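You operate a simulated robot arm through the tools that you are given. There is no shell and no other tool. Be economical: measure what you need, move in short steps, check, and stop when the job is done.

You run a simulated robot arm. Do the job below in one go: nothing can be reset, and whatever is moved stays where it is left.

TASK
Rinse the dusty tall glass and pour about 150 ml of juice into it.
Fine: Rinse it under the tap till no dust shows, tip its water into the sink, stand it back and shut the tap. The juice comes from the plastic jug, which goes back to its spot. Glass and china break by a fall, a knock or a squeeze; drop, topple or crush nothing, tools too, nip no finger, spill no more than 8 ml a pour and 20 ml in all.

Only the result counts: the job must be done as asked and must still hold three seconds after the hand-in. Knocking over, shifting, dropping, spilling or breaking anything else fails it.

THE ROBOT
A 6-joint arm with a two-finger parallel gripper, fixed in place. Base frame: the origin is at the foot of the arm, x ahead of it, y to its left, z up. Units: m, rad, N and s.
Its first joint turns from -2.897 to 2.897 rad. Payload 3.91 kg.
Tool frame: the origin (TCP) lies between the finger pads and is the grasp point; the fingertips stand 0.03 m ahead of it; z points along the fingers, y is the line along which they close. The gripper opens to 0.11 m. The fingers are 0.02 m wide and 0.01 m thick; the gripper's body (0.048 by 0.112 m) begins 0.055 m behind the TCP.
Orientation is that of the tool frame in the base frame, as [roll, pitch, yaw] about the fixed x, y, z axes, in that order (R = Rz(yaw) Ry(pitch) Rx(roll)). With the fingers straight down and closing along the base's y, the tool's x points along the base's -x, its y along +y and its z along -z.

THE INTERFACE
- The arm moves only by the tool step_arm. Its arguments are lists of equal length, an entry for each row: "linear": the shift along the base's x, y, z in m, a list of three; "dr": the turn, a rotation vector about the base's x, y, z in degrees, a list of three; "grip": the finger opening in m, from 0 to 0.11. In form: {"linear": [[x, y, z], ...], "dr": [[rx, ry, rz], ...], "grip": [grip, ...]}. A call has 1 to 10 rows; each row is the pose to reach, as a shift and turn from the pose commanded when the call began. Rows are played at 5 a second. More than 0.05 m and 0.15 rad between two rows, or a gripper value outside its range, and nothing of the call is played. A pose out of reach is approached as far as the arm can. The call stops where the force on the tool passes 40 N (or 10 N more than at its start, if that is more) or the arm is blocked; 0.2 s more then pass. The fingers move at their own pace (about 0.045 m/s each) and stop on an object; they squeeze with about 40 N. The grip force told is the motor's: it shows also when the fingers shut on nothing. Time passes only in rows, and 0.2 s behind the last, so rows that repeat a pose let the fingers close. It gives the time, the measured TCP pose, the force on the tool (base axes), the opening and the grip force at its end, in the units of the frame above (readings bear some noise), and new pictures: "show" is both (left out), scene, wrist or none.
- Cameras (640 x 400 px; columns grow to the right, rows downward): "scene" is fixed at [0.0482, -0.514, 1.7493]; the picture's right is [0.68, -0.73, 0.00], its down [-0.40, -0.37, -0.84] and it looks along [0.61, 0.57, -0.55] (base axes); focal length 310 px, centre (320, 200). "wrist" rides on the gripper at [0.077, 0.007, -0.114] in the tool frame; the picture's right is [-0.09, 1.00, 0.00], its down [-0.80, -0.07, -0.59] and it looks along [-0.59, -0.05, 0.80] (tool axes); focal length 270 px, centre (320, 200). There is no depth. A picture from a camera that has moved, and an enlarged one, comes with that camera's place and axes in the base frame and with its lens. The place of the scene camera against the robot may be out by one fixed shift of up to 0.025 m in any direction.
- slide_trunk(by): slides the trunk up (or, below 0, down) by that many m; the arm rides with it, the base frame stays. It gives what a move gives, with no picture.
- close_up(camera, box): a new picture of the part [left, top, right, bottom] of that camera's present view, enlarged. It takes no simulated time.
- hand_in(): hands the job in; it is judged then, once.

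Go step by step. Nothing tells you positions but the pictures and the camera data: compare them with the known pose of the tool, close in by small moves and look again before you grip or let go. The budget is 120 turns and 170 pictures, counting those below and the enlarged ones. Unless the task says otherwise, let go and move clear before handing in, and close with one line.

The tools are called after "Call:" as name(argument=value, ...) on one line, values as JSON. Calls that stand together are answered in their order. step_arm: Moves the arm, as the interface text tells. Its arguments: {"type":"object","properties":{"linear":{"type":"array"},"dr":{"type":"array"},"grip":{"type":"array"},"show":{"type":"string","enum":["both","scene","wrist","none"]}},"required":["linear","dr","grip"]} The other tools are called the same way: slide_trunk (by) slides the trunk up or down; close_up (camera, box) takes an enlarged picture of a part of a camera's view; hand_in () hands the job in.

At the start:

```text
time: 0.0
ee_pos: [0.4011, 0.1531, 1.4372]
tcp_rot: [-3.141, 0.0, 3.141]
force: [-0.7, -0.2, 0.6]
width: 0.11
grip_force: 0.0
trunk travel left (down, up): [-0.575, 0.035]
```

scene: 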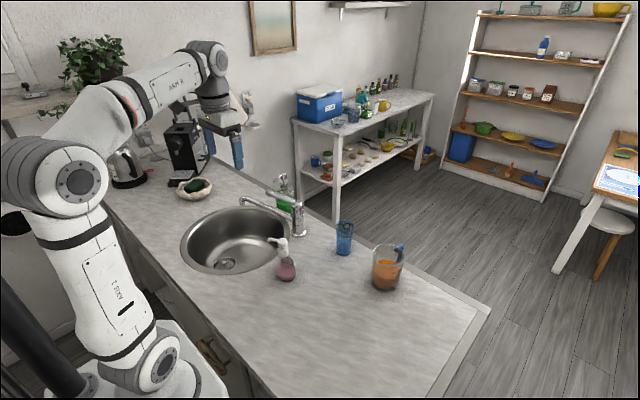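
wrist: 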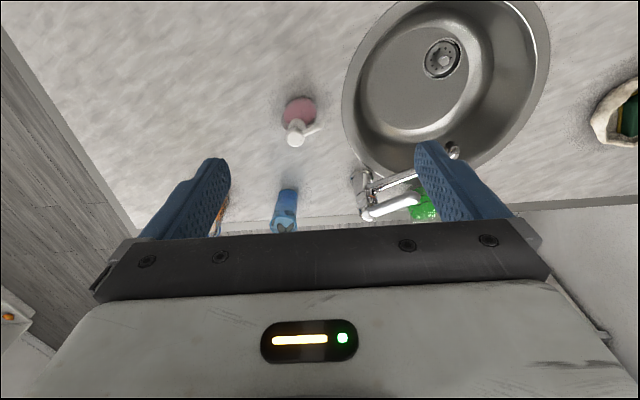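

I see a counter with a sink, a tap, a soap bottle, a blue tall glass and a jug of orange juice. I'll enlarge the pictures to locate these before moving.

Call:
close_up(camera="scene", box=[170, 160, 330, 290])

Call:
close_up(camera="scene", box=[250, 190, 430, 310])

Call:
close_up(camera="wrist", box=[180, 0, 580, 240])

```text
3.08 times, centred on (250, 225) of scene
camera zoom: at [0.0482, -0.514, 1.7493], right [0.68, -0.73, 0.0], down [-0.4, -0.37, -0.84], along [0.61, 0.57, -0.55], focal length 954 px, centre (535, 123)
```

zoom: 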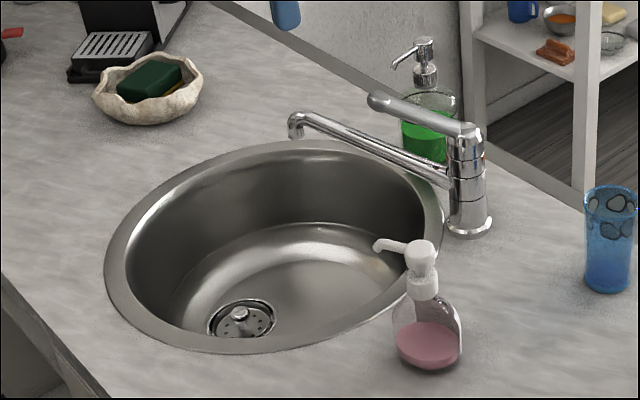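

```text
3.33 times, centred on (340, 250) of scene
camera zoom: at [0.0482, -0.514, 1.7493], right [0.68, -0.73, 0.0], down [-0.4, -0.37, -0.84], along [0.61, 0.57, -0.55], focal length 1033 px, centre (253, 33)
```

zoom: 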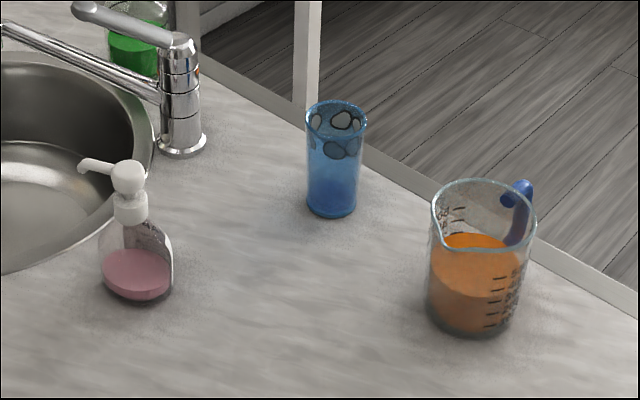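

```text
1.60 times, centred on (380, 120) of wrist
camera zoom: at [0.3241, 0.1605, 1.5505], right [0.09, 1.0, 0.0], down [0.8, -0.07, 0.59], along [0.59, -0.05, -0.8], focal length 432 px, centre (224, 328)
```

zoom: 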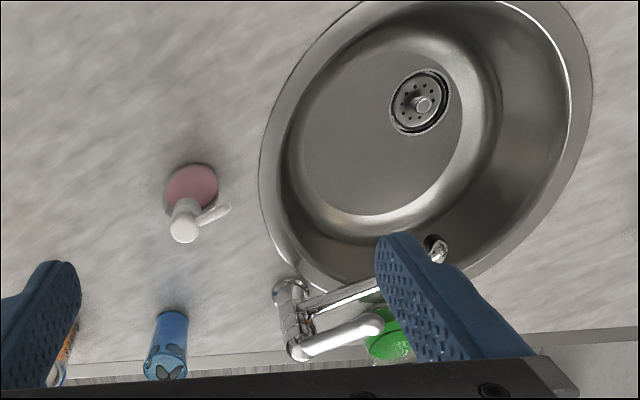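

The triangulation puts the surface nearer z≈0.93 than 0.46, so I'll lower the arm a little in free space and look again for a better baseline.

Call:
step_arm(linear=[[0, 0, -0.03], [0, 0, -0.07], [0, 0, -0.11], [0, 0, -0.15], [-0.03, 0, -0.17], [-0.06, 0, -0.18]], dr=[[0, 0, 0], [0, 0, 0], [0, 0, 0], [0, 0, 0], [0, 0, 0], [0, 0, 0]], grip=[0.11, 0.11, 0.11, 0.11, 0.11, 0.11])

```text
time: 1.4
ee_pos: [0.3419, 0.153, 1.2568]
tcp_rot: [-3.141, 0.003, 3.141]
force: [0.4, 1.1, 0.3]
width: 0.1102
grip_force: 0.1
trunk travel left (down, up): [-0.575, 0.035]
camera wrist: at [0.2647, 0.1596, 1.3698], right [0.09, 1.0, 0.0], down [0.8, -0.07, 0.6], along [0.59, -0.05, -0.8], focal length 270 px, centre (320, 200)
```

scene: 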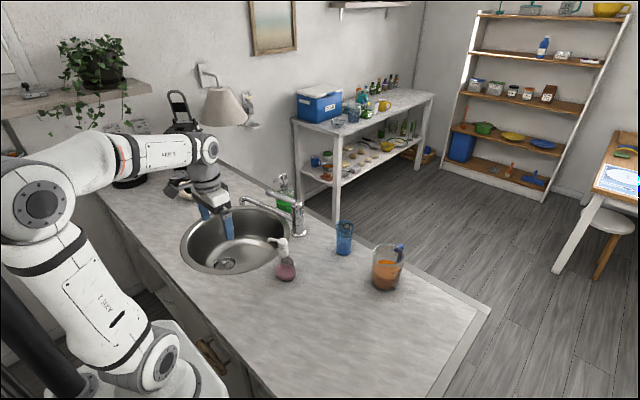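
wrist: 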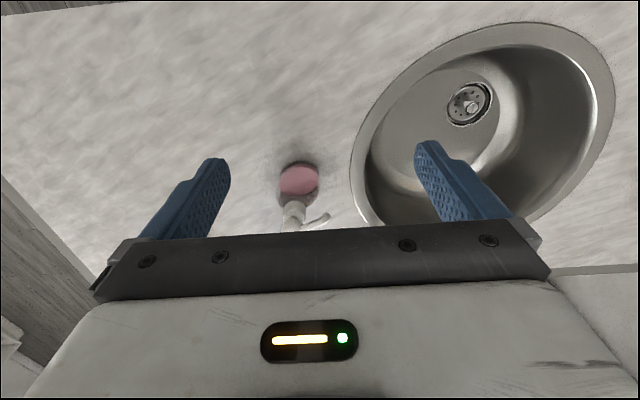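

The two wrist views put the surface at about z≈0.96 with the soap bottle near (0.52,0.10). Next I'll turn the wrist about the vertical so its camera will sit above the gripper when the tool points outward.

Call:
step_arm(linear=[[0, 0, 0], [0, 0, 0], [0, 0, 0], [0, 0, 0], [0, 0, 0], [0, 0, 0], [0, 0, 0], [0, 0, 0], [0, 0, 0], [0, 0, 0]], dr=[[0, 0, -8.5], [0, 0, -17], [0, 0, -25.5], [0, 0, -34], [0, 0, -42.5], [0, 0, -51], [0, 0, -59.5], [0, 0, -68], [0, 0, -76.5], [0, 0, -85]], grip=[0.08, 0.06, 0.04, 0.02, 0, 0, 0, 0, 0, 0])

```text
time: 3.6
ee_pos: [0.341, 0.1546, 1.2561]
tcp_rot: [3.141, 0.001, 1.655]
force: [0.2, 0.3, -0.2]
width: 0.0
grip_force: 37.3
trunk travel left (down, up): [-0.575, 0.035]
camera wrist: at [0.3414, 0.231, 1.3704], right [1.0, 0.0, 0.0], down [0.0, -0.8, 0.59], along [0.0, -0.59, -0.8], focal length 270 px, centre (320, 200)
```

scene: 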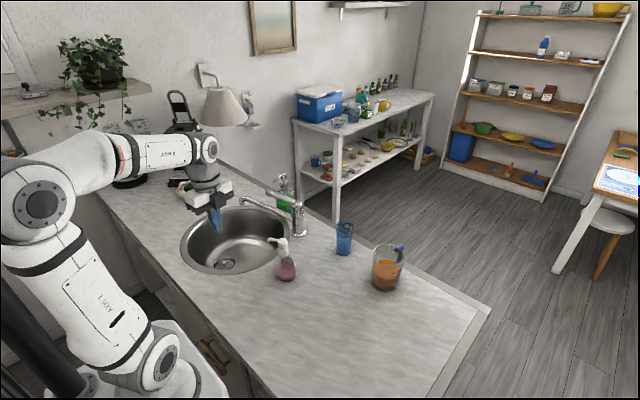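
wrist: 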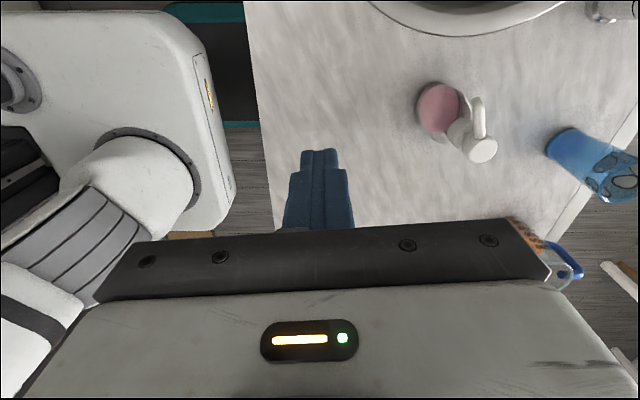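

The soap bottle and glass re-triangulate consistently with a surface near z=0.96 (glass ≈ (0.735,0.035)). I'll continue the yaw so the tool faces the tap lever.

Call:
step_arm(linear=[[0, 0, 0], [0, 0, 0], [0, 0, 0], [0, 0, 0], [0, 0, 0], [0, 0, 0], [0, 0, 0], [0, 0, 0.01], [0, 0, 0.02], [0, 0, 0.02]], dr=[[0, 0, -8.5], [0, 0, -17], [0, 0, -25.5], [0, 0, -34], [0, 0, -42.5], [0, 0, -51], [0, 0, -59.5], [0, 0, -66], [0, 0, -69], [0, 0, -69]], grip=[0, 0, 0, 0, 0, 0, 0, 0, 0, 0], show="wrist")

```text
time: 5.8
ee_pos: [0.3614, 0.1028, 1.275]
tcp_rot: [-3.137, 0.0, 0.457]
force: [0.0, 0.2, -0.2]
width: 0.0
grip_force: 38.0
out of reach, approached as far as the arm can: row 8, 9, 10
trunk travel left (down, up): [-0.575, 0.035]
camera wrist: at [0.4337, 0.1308, 1.3894], right [0.36, -0.93, 0.0], down [-0.75, -0.29, 0.59], along [-0.56, -0.21, -0.8], focal length 270 px, centre (320, 200)
```

wrist: 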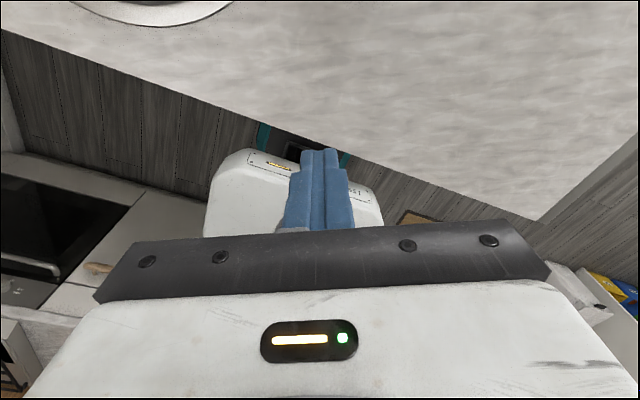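

The wrist reached its roll limit, so camera-above isn't available; I'll turn back 180° and work with the camera below the gripper and the tool pitched down.

Call:
step_arm(linear=[[0, 0, 0], [0, 0, 0], [0, 0, 0], [0, 0, 0], [0, 0, 0], [0, 0, 0], [0, 0, 0], [0, 0, 0], [0, 0, 0], [0, 0, 0]], dr=[[0, 0, 8.5], [0, 0, 17], [0, 0, 25.5], [0, 0, 34], [0, 0, 42.5], [0, 0, 51], [0, 0, 59.5], [0, 0, 68], [0, 0, 76.5], [0, 0, 85]], grip=[0, 0, 0, 0, 0, 0, 0, 0, 0, 0], show="none")

Call:
step_arm(linear=[[0, 0, 0], [0, 0, 0], [0, 0, 0], [0, 0, 0], [0, 0, 0], [0, 0, 0], [0, 0, 0], [0, 0, 0], [0, 0, 0], [0, 0, 0]], dr=[[0, 0, 8.5], [0, 0, 17], [0, 0, 25.5], [0, 0, 34], [0, 0, 42.5], [0, 0, 51], [0, 0, 59.5], [0, 0, 68], [0, 0, 76.5], [0, 0, 85]], grip=[0, 0, 0, 0, 0, 0, 0, 0, 0, 0], show="none")

```text
time: 8.0
ee_pos: [0.3596, 0.1018, 1.2733]
tcp_rot: [-3.139, 0.0, 1.939]
force: [-0.2, 0.8, 0.0]
width: 0.0
grip_force: 37.6
trunk travel left (down, up): [-0.575, 0.035]
```

```text
time: 10.2
ee_pos: [0.3599, 0.1034, 1.2737]
tcp_rot: [-3.141, -0.001, -2.862]
force: [-0.3, -0.1, -0.1]
width: 0.0
grip_force: 37.6
trunk travel left (down, up): [-0.575, 0.035]
```

Wrist is back with tool yaw giving forward direction 16°. Now I pitch the tool up toward the tap while moving above the sink.

Call:
step_arm(linear=[[0.01, 0.02, 0], [0.02, 0.04, 0], [0.03, 0.06, 0], [0.04, 0.08, 0], [0.05, 0.1, 0], [0.06, 0.12, 0], [0.06, 0.14, 0], [0.06, 0.14, 0]], dr=[[2.34, -8.17, 0], [4.68, -16.34, 0], [7.02, -24.51, 0], [9.36, -32.68, 0], [11.7, -40.85, 0], [14.04, -49.02, 0], [16.4, -57.19, 0], [16.4, -57.19, 0]], grip=[0, 0, 0, 0, 0, 0, 0, 0])

```text
time: 12.0
ee_pos: [0.4192, 0.2451, 1.2744]
tcp_rot: [3.141, 1.038, -2.864]
force: [-0.6, -0.9, 0.0]
width: 0.0
grip_force: 37.5
trunk travel left (down, up): [-0.575, 0.035]
camera wrist: at [0.2863, 0.2137, 1.2659], right [-0.23, 0.97, 0.08], down [-0.08, -0.1, 0.99], along [0.97, 0.22, 0.1], focal length 270 px, centre (320, 200)
```

scene: 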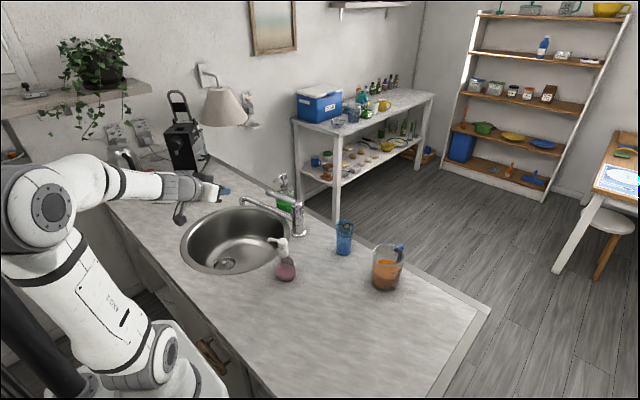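
wrist: 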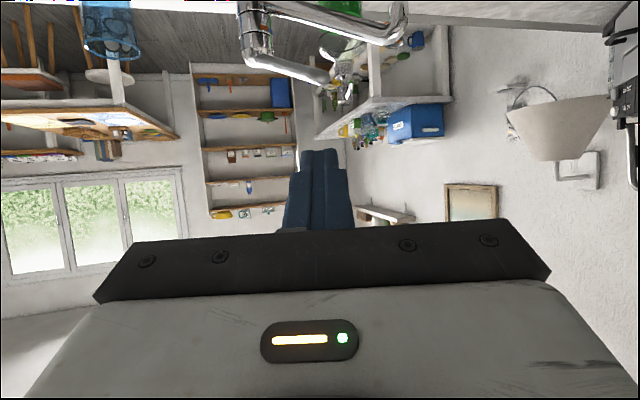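

With the wrist views I get lever tip ≈ (0.634,0.314,1.146), tap column ≈ (0.709,0.234), spout outlet ≈ (0.57,0.39,1.09), surface ≈ 0.966. Next I bring the closed fingers in front of the lever, a bit below it.

Call:
step_arm(linear=[[0.02, 0, -0.02], [0.04, 0, -0.04], [0.065, 0, -0.07], [0.09, 0.005, -0.1], [0.115, 0.005, -0.125], [0.13, 0.005, -0.15], [0.13, 0.005, -0.15]], dr=[[1.5, -3.5, 3.5], [2.9, -6.9, 7], [4.4, -10.4, 10.5], [5.86, -13.8, 14], [5.86, -13.8, 14], [5.86, -13.8, 14], [5.86, -13.8, 14]], grip=[0, 0, 0, 0, 0, 0, 0])

```text
time: 13.6
ee_pos: [0.5086, 0.3167, 1.1349]
tcp_rot: [-3.093, 1.294, -2.621]
force: [0.5, -0.7, -0.1]
width: 0.0
grip_force: 37.5
out of reach, approached as far as the arm can: row 3, 4, 5, 6, 7
trunk travel left (down, up): [-0.575, 0.035]
camera wrist: at [0.3886, 0.262, 1.0922], right [-0.43, 0.9, 0.07], down [-0.29, -0.21, 0.93], along [0.85, 0.38, 0.35], focal length 270 px, centre (320, 200)
```

scene: 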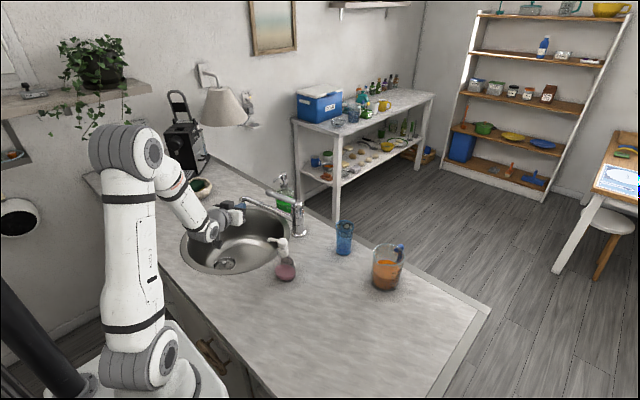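
wrist: 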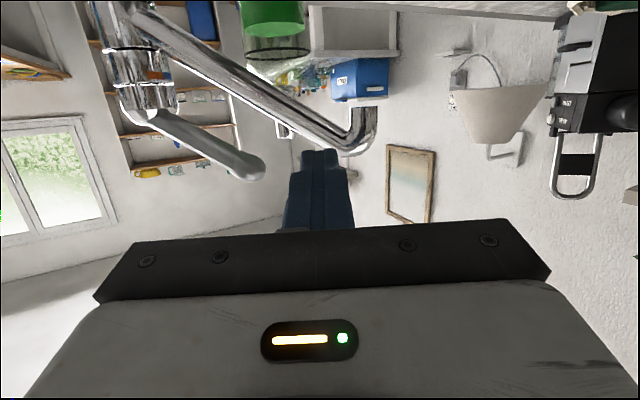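

The arm cannot extend to the lever from here (the forearm hangs too steeply). I'll raise the tool, then lower the trunk so the forearm lies flatter.

Call:
step_arm(linear=[[-0.03, 0, 0.03], [-0.06, 0, 0.06], [-0.08, 0, 0.1], [-0.1, 0, 0.14], [-0.1, 0, 0.18], [-0.1, 0, 0.2], [-0.1, 0, 0.22]], dr=[[0, 0, 0], [0, 0, 0], [0, 0, 0], [0, 0, 0], [0, 0, 0], [0, 0, 0], [0, 0, 0]], grip=[0, 0, 0, 0, 0, 0, 0], show="none")

Call:
slide_trunk(by=-0.2)

```text
time: 15.2
ee_pos: [0.4095, 0.3132, 1.3556]
tcp_rot: [-3.094, 1.292, -2.623]
force: [-0.2, 0.4, -0.4]
width: 0.0
grip_force: 37.1
trunk travel left (down, up): [-0.575, 0.035]
```

```text
time: 17.4
ee_pos: [0.4101, 0.3121, 1.1552]
tcp_rot: [-3.092, 1.291, -2.623]
force: [-0.1, -0.1, -0.7]
width: 0.0
grip_force: 37.0
trunk travel left (down, up): [-0.375, 0.235]
```

The trunk is 0.2 m lower and the tool is at (0.41,0.312,1.155). I try extending toward the lever again.

Call:
step_arm(linear=[[0.03, -0.012, 0], [0.06, -0.024, -0.01], [0.09, -0.04, -0.015], [0.12, -0.05, -0.02], [0.145, -0.06, -0.025], [0.145, -0.06, -0.025]], dr=[[0, 0, 0], [0, 0, 0], [0, 0, 0], [0, 0, 0], [0, 0, 0], [0, 0, 0]], grip=[0, 0, 0, 0, 0, 0])

```text
time: 18.8
ee_pos: [0.5457, 0.275, 1.1275]
tcp_rot: [-3.086, 1.29, -2.622]
force: [-0.9, 0.6, 0.2]
width: 0.0
grip_force: 37.7
out of reach, approached as far as the arm can: row 5, 6
trunk travel left (down, up): [-0.375, 0.235]
camera wrist: at [0.4255, 0.2215, 1.0847], right [-0.43, 0.9, 0.07], down [-0.29, -0.21, 0.94], along [0.86, 0.38, 0.35], focal length 270 px, centre (320, 200)
```

scene: 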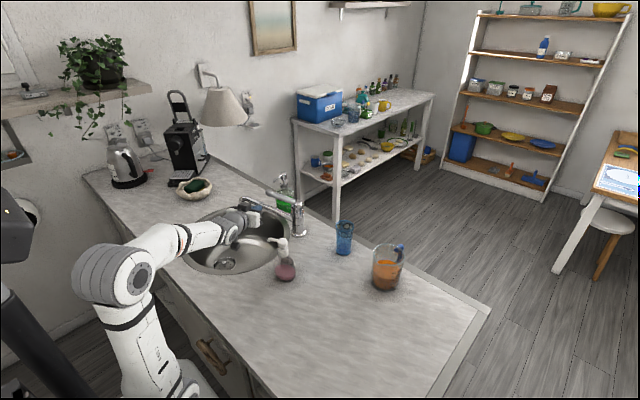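
wrist: 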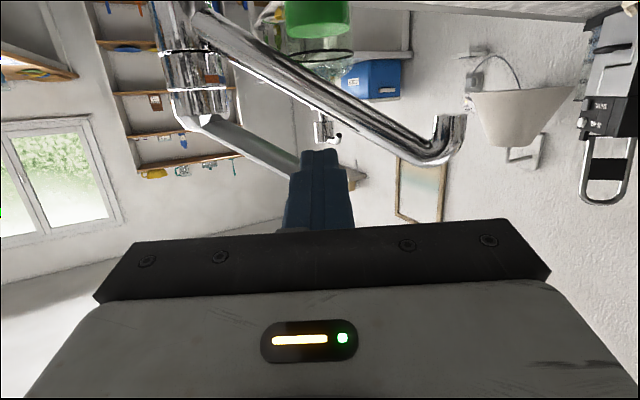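

The limit seems tied to wrist yaw against the base angle rather than to reach. I'll turn the tool slightly to the right (yaw −8°) and level its roll, then test a small advance.

Call:
step_arm(linear=[[-0.01, 0.01, 0], [-0.01, 0.01, 0], [-0.01, 0.005, -0.005], [-0.005, 0, -0.005], [0, 0, -0.005]], dr=[[0, 0, -3], [0, 0, -6], [0, 0, -9], [0, 0, -10], [0, 0, -10]], grip=[0, 0, 0, 0, 0], show="none")

```text
time: 20.0
ee_pos: [0.5428, 0.2725, 1.1215]
tcp_rot: [-3.094, 1.291, -2.797]
force: [0.2, 0.0, 0.2]
width: 0.0002
grip_force: 37.9
trunk travel left (down, up): [-0.375, 0.235]
```

That pose is reachable with yaw 20°. I advance toward the lever halfway and look.

Call:
step_arm(linear=[[0.015, 0, -0.01], [0.03, 0.005, -0.02], [0.045, 0.01, -0.025], [0.045, 0.01, -0.025]], dr=[[0, 0, 0], [0, 0, 0], [0, 0, 0], [0, 0, 0]], grip=[0, 0, 0, 0])

```text
time: 21.0
ee_pos: [0.5869, 0.2842, 1.0963]
tcp_rot: [-3.094, 1.291, -2.799]
force: [-0.4, -0.1, -0.1]
width: 0.0
grip_force: 38.0
trunk travel left (down, up): [-0.375, 0.235]
camera wrist: at [0.459, 0.2511, 1.0532], right [-0.27, 0.96, 0.07], down [-0.32, -0.16, 0.93], along [0.91, 0.23, 0.35], focal length 270 px, centre (320, 200)
```

scene: 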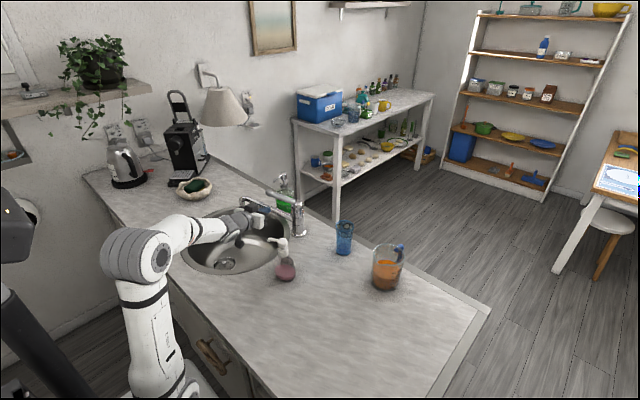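
wrist: 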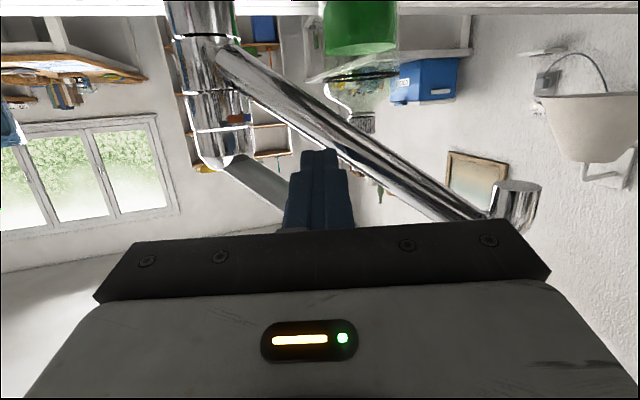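

The lever–spout gap is only ~3 cm, so I'll back off and roll the gripper 90° so that one finger passes below and one above the lever.

Call:
step_arm(linear=[[-0.02, -0.005, 0.01], [-0.04, -0.01, 0.02], [-0.06, -0.015, 0.03], [-0.06, -0.015, 0.04], [-0.06, -0.015, 0.04], [-0.06, -0.015, 0.04], [-0.06, -0.015, 0.04], [-0.06, -0.015, 0.04], [-0.06, -0.015, 0.04], [-0.06, -0.015, 0.04]], dr=[[0, 0, 0], [0, 0, 0], [7.6, 2.75, -2.3], [15.1, 5.5, -4.6], [22.7, 8.25, -6.9], [30.2, 11, -9.2], [37.8, 13.75, -11.5], [45.3, 16.5, -13.8], [52.9, 19.25, -16.1], [60.4, 22, -18.4]], grip=[0, 0, 0.01, 0.02, 0.03, 0.04, 0.045, 0.045, 0.045, 0.045], show="none")

Call:
step_arm(linear=[[0, 0, 0], [0, 0, 0], [0, 0, 0], [0, 0, 0]], dr=[[7.6, 2.75, -2.3], [15.1, 5.5, -4.6], [21, 7.65, -6.4], [21, 7.65, -6.4]], grip=[0.045, 0.045, 0.045, 0.045])

```text
time: 23.2
ee_pos: [0.5259, 0.2724, 1.167]
tcp_rot: [1.946, 0.387, 2.042]
force: [0.3, 0.3, 0.2]
width: 0.045
grip_force: 0.1
out of reach, approached as far as the arm can: row 8, 9, 10
trunk travel left (down, up): [-0.375, 0.235]
```

```text
time: 24.2
ee_pos: [0.5293, 0.2682, 1.2029]
tcp_rot: [1.927, -0.001, 1.926]
force: [1.6, -0.5, 0.1]
width: 0.0451
grip_force: 0.1
out of reach, approached as far as the arm can: row 1, 2, 3, 4
trunk travel left (down, up): [-0.375, 0.235]
camera wrist: at [0.404, 0.3036, 1.2484], right [0.36, 0.04, 0.93], down [-0.27, -0.95, 0.14], along [0.9, -0.3, -0.33], focal length 270 px, centre (320, 200)
```

scene: 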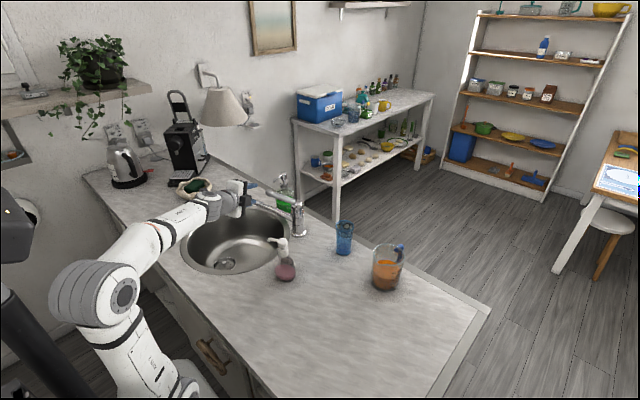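
wrist: 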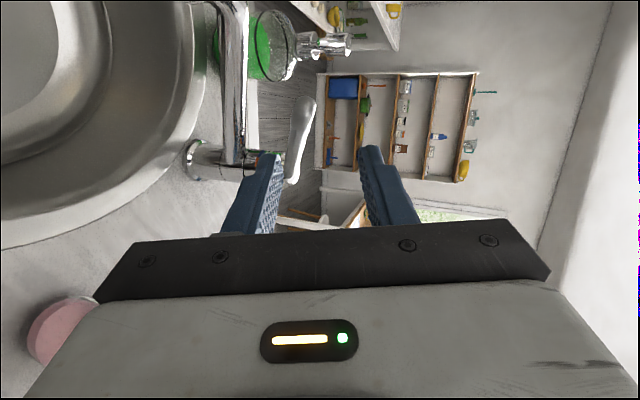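

The gripper is now rolled with fingers above/below; the pose drifted a little high. I try descending to the lever's level at a stand-off.

Call:
step_arm(linear=[[0.01, 0, -0.01], [0.025, 0.005, -0.02], [0.035, 0.008, -0.03], [0.045, 0.01, -0.04], [0.045, 0.01, -0.04]], dr=[[0, 0, 0], [0, 0, 0], [0, 0, 0], [0, 0, 0], [0, 0, 0]], grip=[0.045, 0.045, 0.045, 0.045, 0.045])

```text
time: 25.4
ee_pos: [0.5844, 0.281, 1.1855]
tcp_rot: [1.944, -0.001, 1.926]
force: [0.0, -0.9, -0.7]
width: 0.0451
grip_force: 0.0
out of reach, approached as far as the arm can: row 1, 2, 3, 4, 5
trunk travel left (down, up): [-0.375, 0.235]
camera wrist: at [0.4594, 0.3162, 1.234], right [0.37, 0.04, 0.93], down [-0.26, -0.95, 0.15], along [0.89, -0.3, -0.34], focal length 270 px, centre (320, 200)
```

scene: 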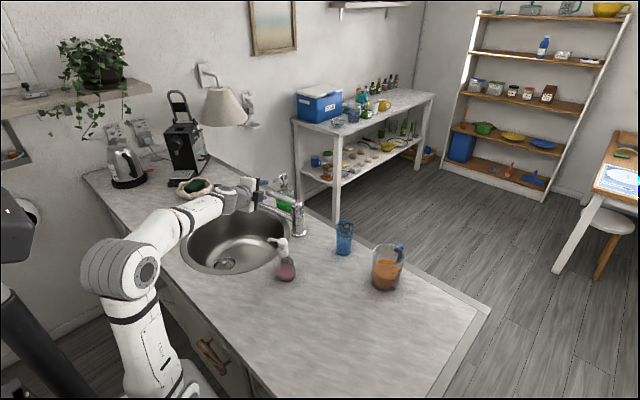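
wrist: 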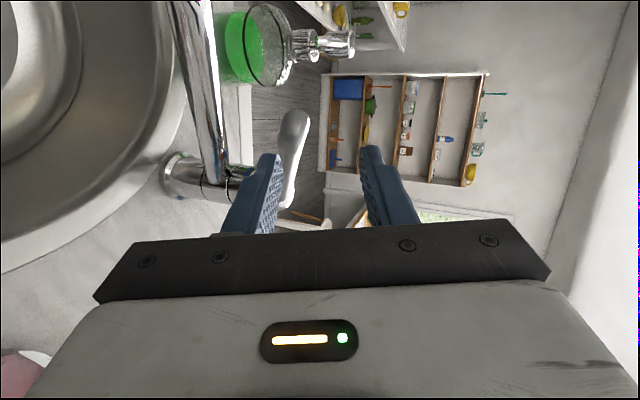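

The wrist bend again limits how low I can go with this pitch. I'll lift and lower the trunk another 0.15 m, which flattens the forearm further.

Call:
step_arm(linear=[[-0.02, 0, 0.03], [-0.05, 0, 0.06], [-0.07, 0, 0.1], [-0.07, 0, 0.13], [-0.07, 0, 0.15]], dr=[[0, 0, 0], [0, 0, 0], [0, 0, 0], [0, 0, 0], [0, 0, 0]], grip=[0.045, 0.045, 0.045, 0.045, 0.045], show="none")

Call:
slide_trunk(by=-0.15)

Call:
step_arm(linear=[[0, 0, -0.01], [0.01, 0.0, -0.015], [0.03, 0.0, -0.02], [0.045, 0.0, -0.025], [0.06, 0.0, -0.025]], dr=[[0, 0, 0], [0, 0, 0], [0, 0, 0], [0, 0, 0], [0, 0, 0]], grip=[0.045, 0.045, 0.045, 0.045, 0.045])

```text
time: 26.6
ee_pos: [0.5016, 0.2849, 1.2775]
tcp_rot: [1.9, -0.003, 1.92]
force: [0.8, -0.4, -0.1]
width: 0.0453
grip_force: 0.1
out of reach, approached as far as the arm can: row 1, 2
trunk travel left (down, up): [-0.375, 0.235]
```

```text
time: 28.3
ee_pos: [0.5021, 0.2842, 1.1266]
tcp_rot: [1.903, -0.002, 1.921]
force: [-0.5, 0.2, 1.2]
width: 0.045
grip_force: 0.0
trunk travel left (down, up): [-0.225, 0.385]
```

```text
time: 29.5
ee_pos: [0.5596, 0.2856, 1.0993]
tcp_rot: [1.903, -0.003, 1.919]
force: [-0.6, 0.5, 0.1]
width: 0.045
grip_force: 0.1
trunk travel left (down, up): [-0.225, 0.385]
camera wrist: at [0.4341, 0.3212, 1.1436], right [0.34, 0.03, 0.94], down [-0.28, -0.95, 0.12], along [0.9, -0.3, -0.31], focal length 270 px, centre (320, 200)
```

scene: 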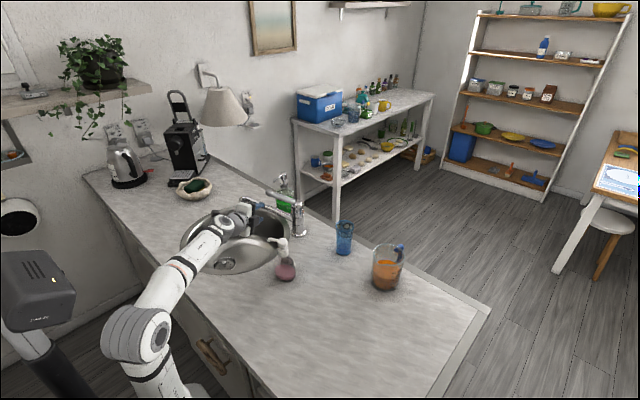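
wrist: 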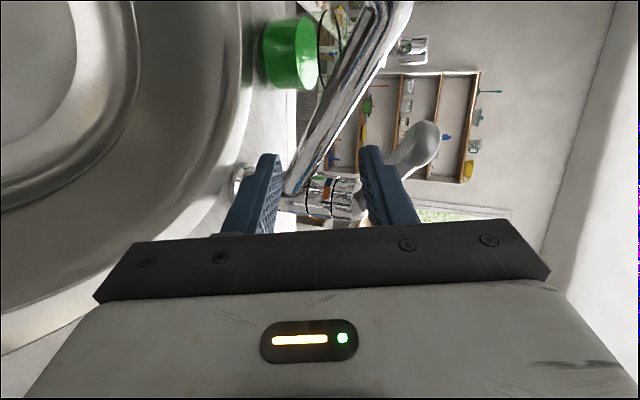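

Now it reaches. Lever tip confirmed near (0.637,0.31,1.15); I raise the tool to the lever level, open to 0.055 and slide forward to straddle it.

Call:
step_arm(linear=[[0, 0, 0.03], [0, 0, 0.06], [0.01, 0, 0.064], [0.03, 0.004, 0.06], [0.045, 0.007, 0.056], [0.045, 0.007, 0.056]], dr=[[0, 0, 0], [0, 0, 0], [0, 0, 0], [0, 0, 0], [0, 0, 0], [0, 0, 0]], grip=[0.055, 0.055, 0.055, 0.055, 0.055, 0.055])

```text
time: 30.9
ee_pos: [0.605, 0.2922, 1.1581]
tcp_rot: [1.902, -0.002, 1.92]
force: [0.0, 0.1, 0.5]
width: 0.0549
grip_force: 0.1
trunk travel left (down, up): [-0.225, 0.385]
camera wrist: at [0.481, 0.3285, 1.2018], right [0.34, 0.03, 0.94], down [-0.28, -0.95, 0.12], along [0.9, -0.3, -0.31], focal length 270 px, centre (320, 200)
```

scene: 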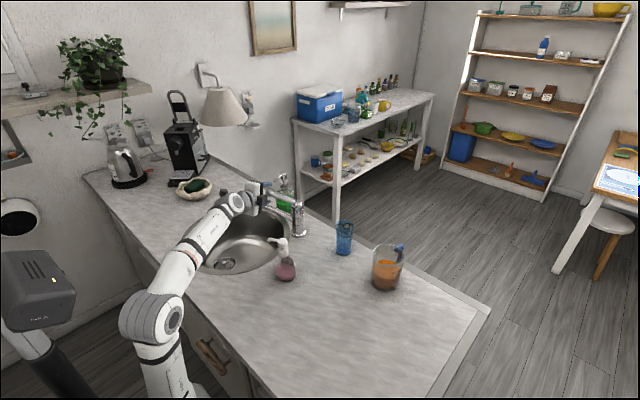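
wrist: 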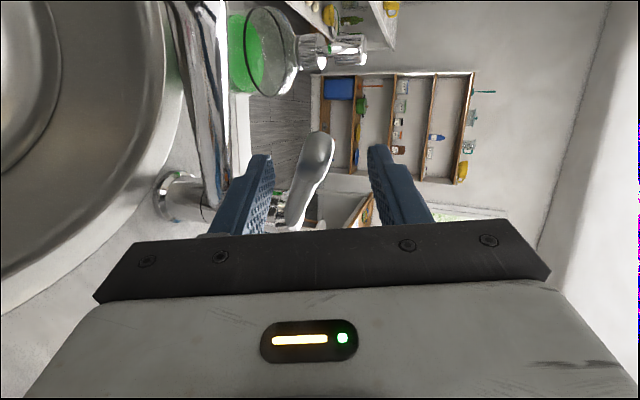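

The lever sits between the fingers. I advance 2.4 cm and lift gradually.

Call:
step_arm(linear=[[0.012, 0.003, -0.004], [0.024, 0.006, -0.008], [0.024, 0.006, 0.002], [0.024, 0.006, 0.012], [0.024, 0.006, 0.02], [0.024, 0.006, 0.027], [0.024, 0.006, 0.034]], dr=[[0, 0, 0], [0, 0, 0], [0, 0, 0], [0, 0, 0], [0, 0, 0], [0, 0, 0], [0, 0, 0]], grip=[0.055, 0.055, 0.055, 0.055, 0.055, 0.055, 0.055])

```text
time: 32.5
ee_pos: [0.6323, 0.2984, 1.1902]
tcp_rot: [1.905, -0.003, 1.918]
force: [-0.9, 0.0, -1.1]
width: 0.0547
grip_force: 0.1
trunk travel left (down, up): [-0.225, 0.385]
camera wrist: at [0.506, 0.3338, 1.2342], right [0.34, 0.03, 0.94], down [-0.28, -0.95, 0.12], along [0.9, -0.3, -0.31], focal length 270 px, centre (320, 200)
```

scene: 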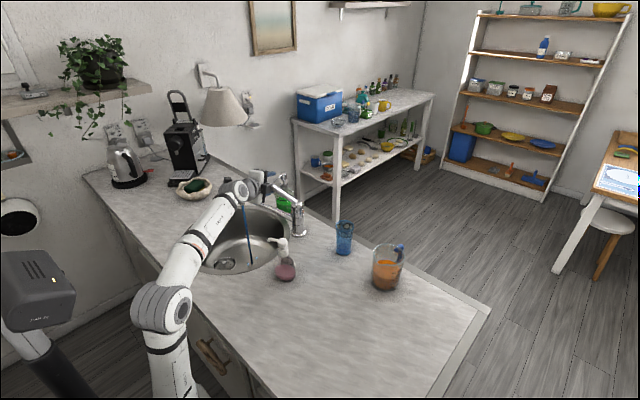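
wrist: 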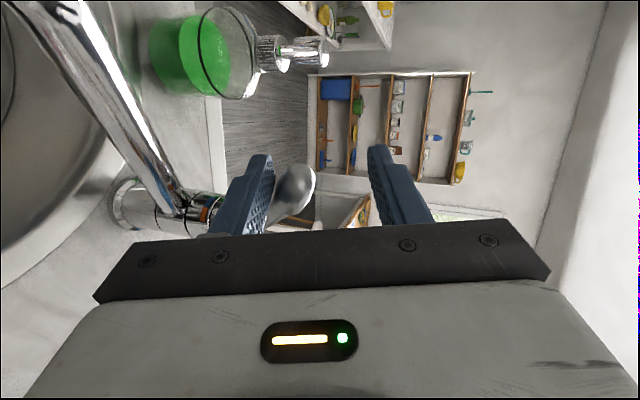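

Water is running from the spout. I lower slightly to free the finger and back out along the tool axis.

Call:
step_arm(linear=[[0, 0, -0.01], [-0.015, -0.005, -0.01], [-0.035, -0.012, -0.005], [-0.06, -0.02, 0.01], [-0.09, -0.03, 0.02], [-0.12, -0.045, 0.03]], dr=[[0, 0, 0], [0, 0, 0], [0, 0, 0], [0, 0, 0], [0, 0, 0], [0, 0, 0]], grip=[0.055, 0.055, 0.055, 0.055, 0.055, 0.055])

Call:
close_up(camera="scene", box=[180, 160, 340, 280])

```text
time: 33.9
ee_pos: [0.5105, 0.2515, 1.2209]
tcp_rot: [1.903, -0.003, 1.921]
force: [-0.4, 1.5, 0.1]
width: 0.055
grip_force: 0.1
trunk travel left (down, up): [-0.225, 0.385]
camera wrist: at [0.3843, 0.2875, 1.2655], right [0.34, 0.03, 0.94], down [-0.28, -0.95, 0.12], along [0.9, -0.3, -0.31], focal length 270 px, centre (320, 200)
```

scene: 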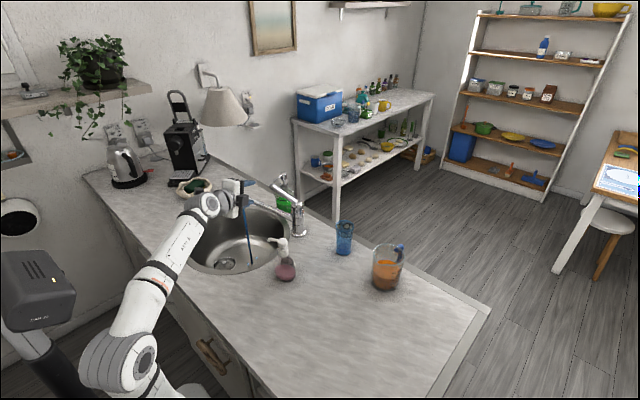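
wrist: 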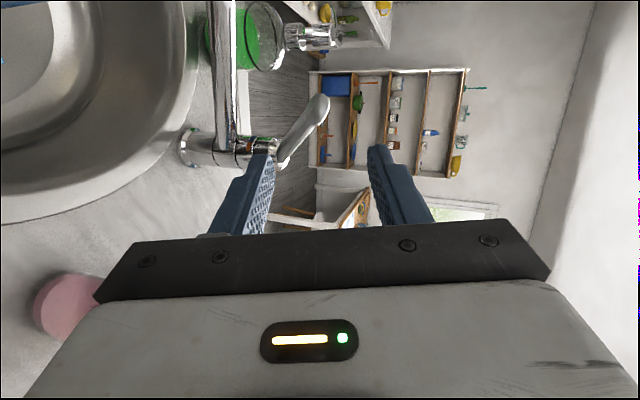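

```text
3.33 times, centred on (260, 220) of scene
camera zoom: at [0.0482, -0.514, 1.7493], right [0.68, -0.73, 0.0], down [-0.4, -0.37, -0.84], along [0.61, 0.57, -0.55], focal length 1033 px, centre (520, 133)
```

zoom: 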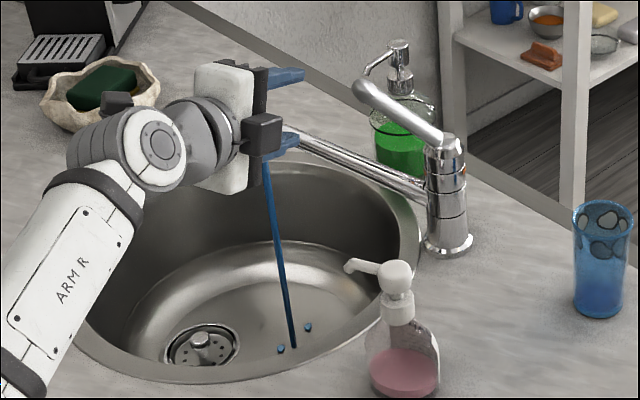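

Tap runs cleanly and stays open. Now I unroll the wrist (camera back below) and shift toward the glass, staying high above the soap bottle.

Call:
step_arm(linear=[[-0.02, 0, 0.01], [-0.03, 0, 0.02], [-0.03, -0.02, 0.03], [-0.03, -0.04, 0.03], [-0.03, -0.06, 0.03], [-0.03, -0.08, 0.03], [-0.03, -0.1, 0.03], [-0.03, -0.12, 0.03], [-0.03, -0.14, 0.03], [-0.03, -0.16, 0.03]], dr=[[-7.5, -2.75, 2.8], [-15, -5.5, 5.5], [-22.5, -8.2, 8.3], [-30, -11, 11], [-37.5, -13.7, 13.8], [-45, -16.5, 16.5], [-52.5, -19.2, 19.3], [-60, -22, 22], [-67.5, -24.7, 24.8], [-75, -27.4, 27.5]], grip=[0.07, 0.08, 0.1, 0.11, 0.11, 0.11, 0.11, 0.11, 0.11, 0.11], show="none")

```text
time: 36.1
ee_pos: [0.4813, 0.0933, 1.2527]
tcp_rot: [2.862, 1.226, -3.09]
force: [-0.4, 1.4, -0.7]
width: 0.1103
grip_force: 0.1
trunk travel left (down, up): [-0.225, 0.385]
```

The tool is level-ish with forward direction ≈20°. I finish the roll, swing right of the soap bottle and approach a stand-off point in front of the glass.

Call:
step_arm(linear=[[0.01, -0.03, 0], [0.02, -0.06, 0], [0.04, -0.09, 0], [0.06, -0.11, -0.02], [0.08, -0.115, -0.05], [0.1, -0.11, -0.08], [0.12, -0.1, -0.11], [0.12, -0.1, -0.13], [0.12, -0.1, -0.13]], dr=[[-2, -0.7, 0.7], [-4, -1.5, 1.5], [-4.8, -1.74, 1.75], [-4.8, -1.74, 1.75], [-4.8, -1.74, 1.75], [-4.8, -1.74, 1.75], [-4.8, -1.74, 1.75], [-4.8, -1.74, 1.75], [-4.8, -1.74, 1.75]], grip=[0.11, 0.11, 0.11, 0.11, 0.11, 0.11, 0.11, 0.11, 0.11])

```text
time: 38.1
ee_pos: [0.6011, -0.0074, 1.1195]
tcp_rot: [3.123, 1.239, -2.811]
force: [-0.1, 0.3, -0.6]
width: 0.1101
grip_force: 0.1
trunk travel left (down, up): [-0.225, 0.385]
camera wrist: at [0.4736, -0.0464, 1.085], right [-0.31, 0.95, 0.09], down [-0.26, -0.17, 0.95], along [0.91, 0.27, 0.3], focal length 270 px, centre (320, 200)
```

scene: 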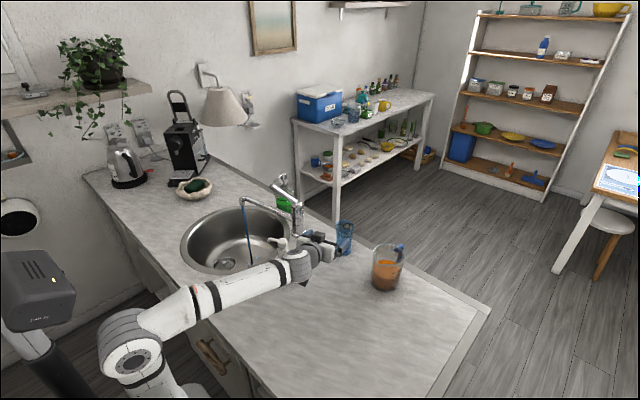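
wrist: 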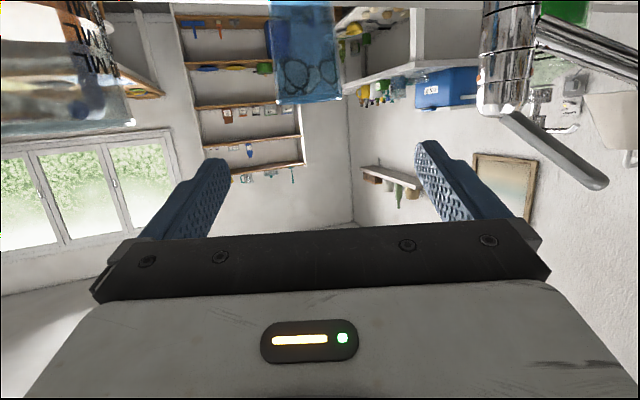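

Comparing views again, the surface is more like z≈0.92 (the pink "base" was the liquid's surface), glass ≈ (0.765,0.035) with rim ≈1.07. I lower to grasp height at a safe stand-off and recheck.

Call:
step_arm(linear=[[0.008, -0.002, -0.02], [0.016, -0.003, -0.04], [0.024, -0.003, -0.06], [0.032, -0.003, -0.075], [0.032, -0.003, -0.075]], dr=[[0, 0, 0], [0, 0, 0], [0, 0, 0], [0, 0, 0], [0, 0, 0]], grip=[0.11, 0.11, 0.11, 0.11, 0.11])

Call:
close_up(camera="scene", box=[250, 190, 430, 310])

```text
time: 39.3
ee_pos: [0.6308, -0.0102, 1.0469]
tcp_rot: [3.123, 1.239, -2.811]
force: [0.5, 0.1, 0.6]
width: 0.1101
grip_force: 0.0
trunk travel left (down, up): [-0.225, 0.385]
camera wrist: at [0.5033, -0.0489, 1.0112], right [-0.31, 0.95, 0.09], down [-0.26, -0.17, 0.95], along [0.91, 0.27, 0.3], focal length 270 px, centre (320, 200)
```

scene: 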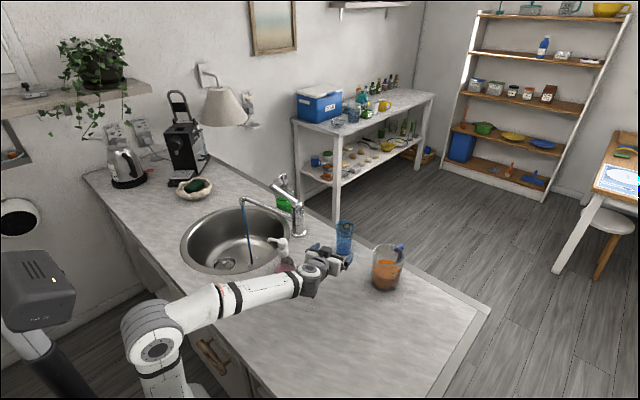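
wrist: 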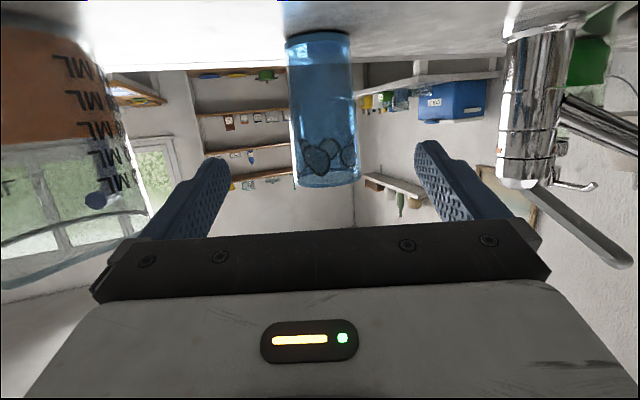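

```text
3.33 times, centred on (340, 250) of scene
camera zoom: at [0.0482, -0.514, 1.7493], right [0.68, -0.73, 0.0], down [-0.4, -0.37, -0.84], along [0.61, 0.57, -0.55], focal length 1033 px, centre (253, 33)
```

zoom: 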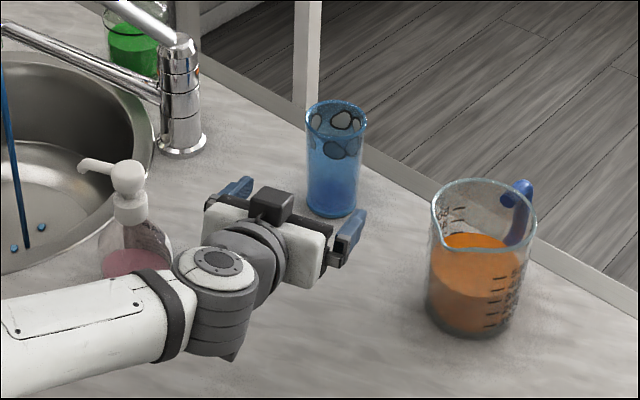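

Better triangulation puts the glass at ≈(0.735,0.027), rim z≈1.07, diameter ≈0.065, and it's well centred between the fingers. I advance most of the way.

Call:
step_arm(linear=[[0.02, 0.007, -0.006], [0.04, 0.014, -0.012], [0.06, 0.02, -0.018], [0.075, 0.0255, -0.018], [0.085, 0.029, -0.018], [0.085, 0.029, -0.018]], dr=[[0, 0, 0], [0, 0, 0], [0, 0, 0], [0, 0, 0], [0, 0, 0], [0, 0, 0]], grip=[0.11, 0.11, 0.11, 0.11, 0.11, 0.11])

Call:
close_up(camera="scene", box=[280, 200, 410, 290])

```text
time: 40.7
ee_pos: [0.7169, 0.0193, 1.028]
tcp_rot: [3.124, 1.238, -2.81]
force: [-0.6, -0.1, 0.8]
width: 0.11
grip_force: 0.1
trunk travel left (down, up): [-0.225, 0.385]
camera wrist: at [0.5891, -0.0194, 0.9922], right [-0.31, 0.95, 0.09], down [-0.26, -0.17, 0.95], along [0.91, 0.27, 0.3], focal length 270 px, centre (320, 200)
```

scene: 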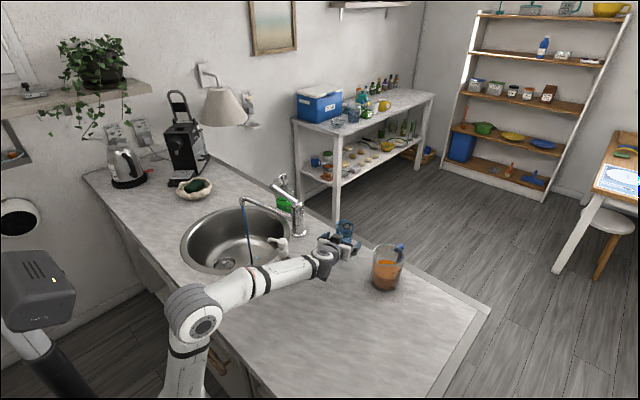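
wrist: 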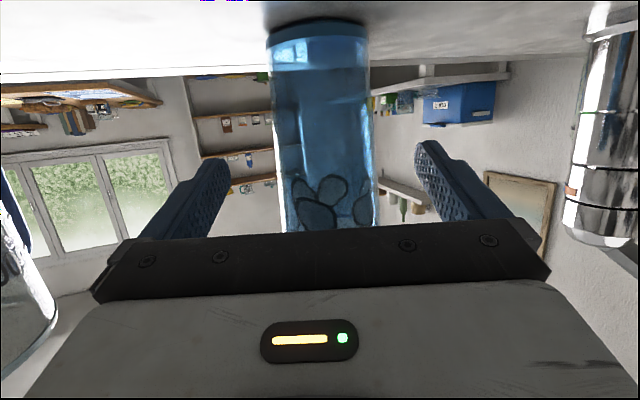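

```text
4.44 times, centred on (345, 245) of scene
camera zoom: at [0.0482, -0.514, 1.7493], right [0.68, -0.73, 0.0], down [-0.4, -0.37, -0.84], along [0.61, 0.57, -0.55], focal length 1378 px, centre (209, 0)
```

zoom: 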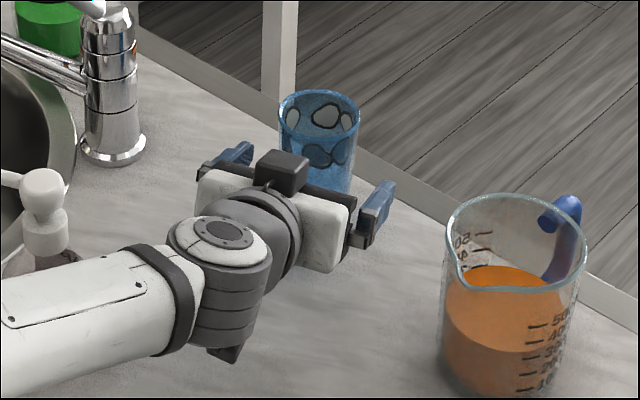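

The glass is ≈2.5 cm ahead of the grasp point and centred. I advance and close the fingers gradually, watching the force.

Call:
step_arm(linear=[[0.012, 0.005, 0], [0.0235, 0.01, 0], [0.0235, 0.01, 0], [0.0235, 0.01, 0], [0.0235, 0.01, 0], [0.0235, 0.01, 0]], dr=[[0, 0, 0], [0, 0, 0], [0, 0, 0], [0, 0, 0], [0, 0, 0], [0, 0, 0]], grip=[0.11, 0.11, 0.1, 0.09, 0.08, 0.075])

Call:
close_up(camera="scene", box=[280, 200, 410, 290])

```text
time: 42.1
ee_pos: [0.741, 0.0296, 1.0283]
tcp_rot: [3.125, 1.239, -2.811]
force: [0.5, 0.3, 0.1]
width: 0.0751
grip_force: 0.1
trunk travel left (down, up): [-0.225, 0.385]
camera wrist: at [0.6134, -0.0097, 0.9925], right [-0.31, 0.95, 0.09], down [-0.26, -0.17, 0.95], along [0.91, 0.27, 0.3], focal length 270 px, centre (320, 200)
```

scene: 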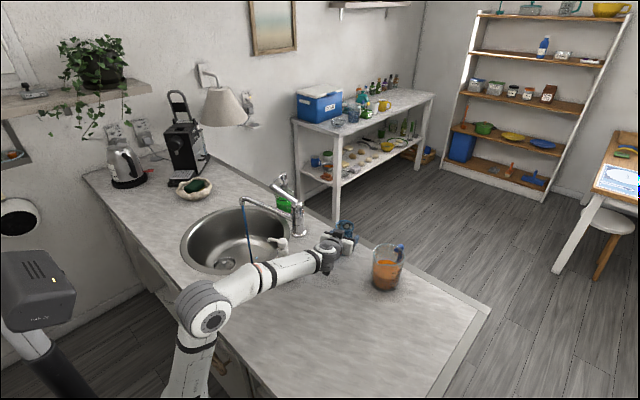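
wrist: 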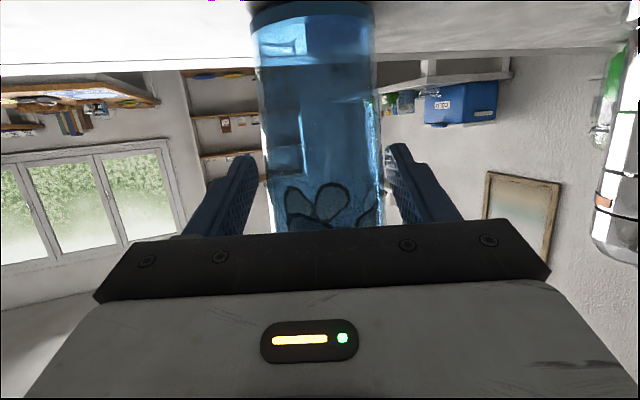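

```text
4.44 times, centred on (345, 245) of scene
camera zoom: at [0.0482, -0.514, 1.7493], right [0.68, -0.73, 0.0], down [-0.4, -0.37, -0.84], along [0.61, 0.57, -0.55], focal length 1378 px, centre (209, 0)
```

zoom: 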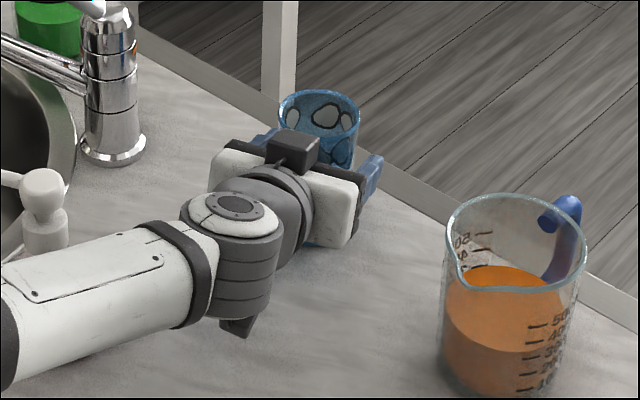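

The glass looks about 1 cm beyond the grasp point, so I move 1.2 cm further and close softly.

Call:
step_arm(linear=[[0.006, 0.002, 0], [0.0114, 0.0039, 0], [0.0114, 0.0039, 0], [0.0114, 0.0039, 0], [0.0114, 0.0039, 0]], dr=[[0, 0, 0], [0, 0, 0], [0, 0, 0], [0, 0, 0], [0, 0, 0]], grip=[0.075, 0.075, 0.072, 0.069, 0.067], show="wrist")

```text
time: 43.3
ee_pos: [0.7525, 0.0322, 1.0284]
tcp_rot: [3.122, 1.238, -2.81]
force: [-0.1, -0.1, -0.4]
width: 0.0668
grip_force: 0.0
trunk travel left (down, up): [-0.225, 0.385]
camera wrist: at [0.6248, -0.0053, 0.9928], right [-0.31, 0.95, 0.09], down [-0.26, -0.17, 0.95], along [0.91, 0.27, 0.3], focal length 270 px, centre (320, 200)
```

wrist: 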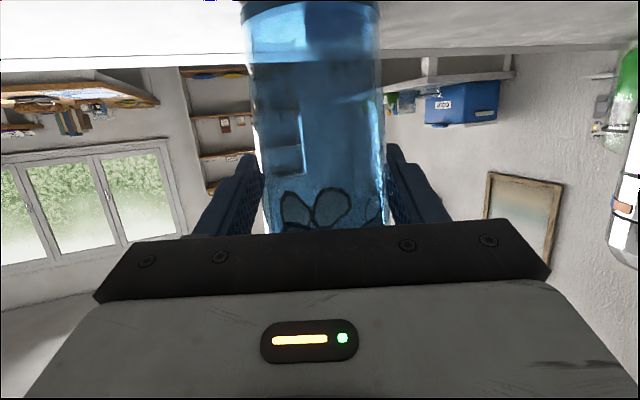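

No contact yet at 0.067. I close further in small steps.

Call:
step_arm(linear=[[0, 0, 0], [0, 0, 0], [0, 0, 0]], dr=[[0, 0, 0], [0, 0, 0], [0, 0, 0]], grip=[0.065, 0.064, 0.063], show="none")

Call:
step_arm(linear=[[0, 0, 0], [0, 0, 0], [0, 0, 0]], dr=[[0, 0, 0], [0, 0, 0], [0, 0, 0]], grip=[0.0625, 0.062, 0.061], show="none")

Call:
step_arm(linear=[[0, 0, 0], [0, 0, 0], [0, 0, 0]], dr=[[0, 0, 0], [0, 0, 0], [0, 0, 0]], grip=[0.0605, 0.06, 0.059], show="none")

```text
time: 44.1
ee_pos: [0.7522, 0.034, 1.0287]
tcp_rot: [3.126, 1.238, -2.811]
force: [-0.1, 0.0, 0.0]
width: 0.0632
grip_force: 0.6
trunk travel left (down, up): [-0.225, 0.385]
```

```text
time: 44.9
ee_pos: [0.7524, 0.0332, 1.0288]
tcp_rot: [3.124, 1.238, -2.81]
force: [-0.4, 1.3, 0.6]
width: 0.0614
grip_force: 0.2
trunk travel left (down, up): [-0.225, 0.385]
```

```text
time: 45.7
ee_pos: [0.7524, 0.0347, 1.0292]
tcp_rot: [3.124, 1.24, -2.811]
force: [-0.1, -0.1, 0.8]
width: 0.0595
grip_force: 0.4
trunk travel left (down, up): [-0.225, 0.385]
```

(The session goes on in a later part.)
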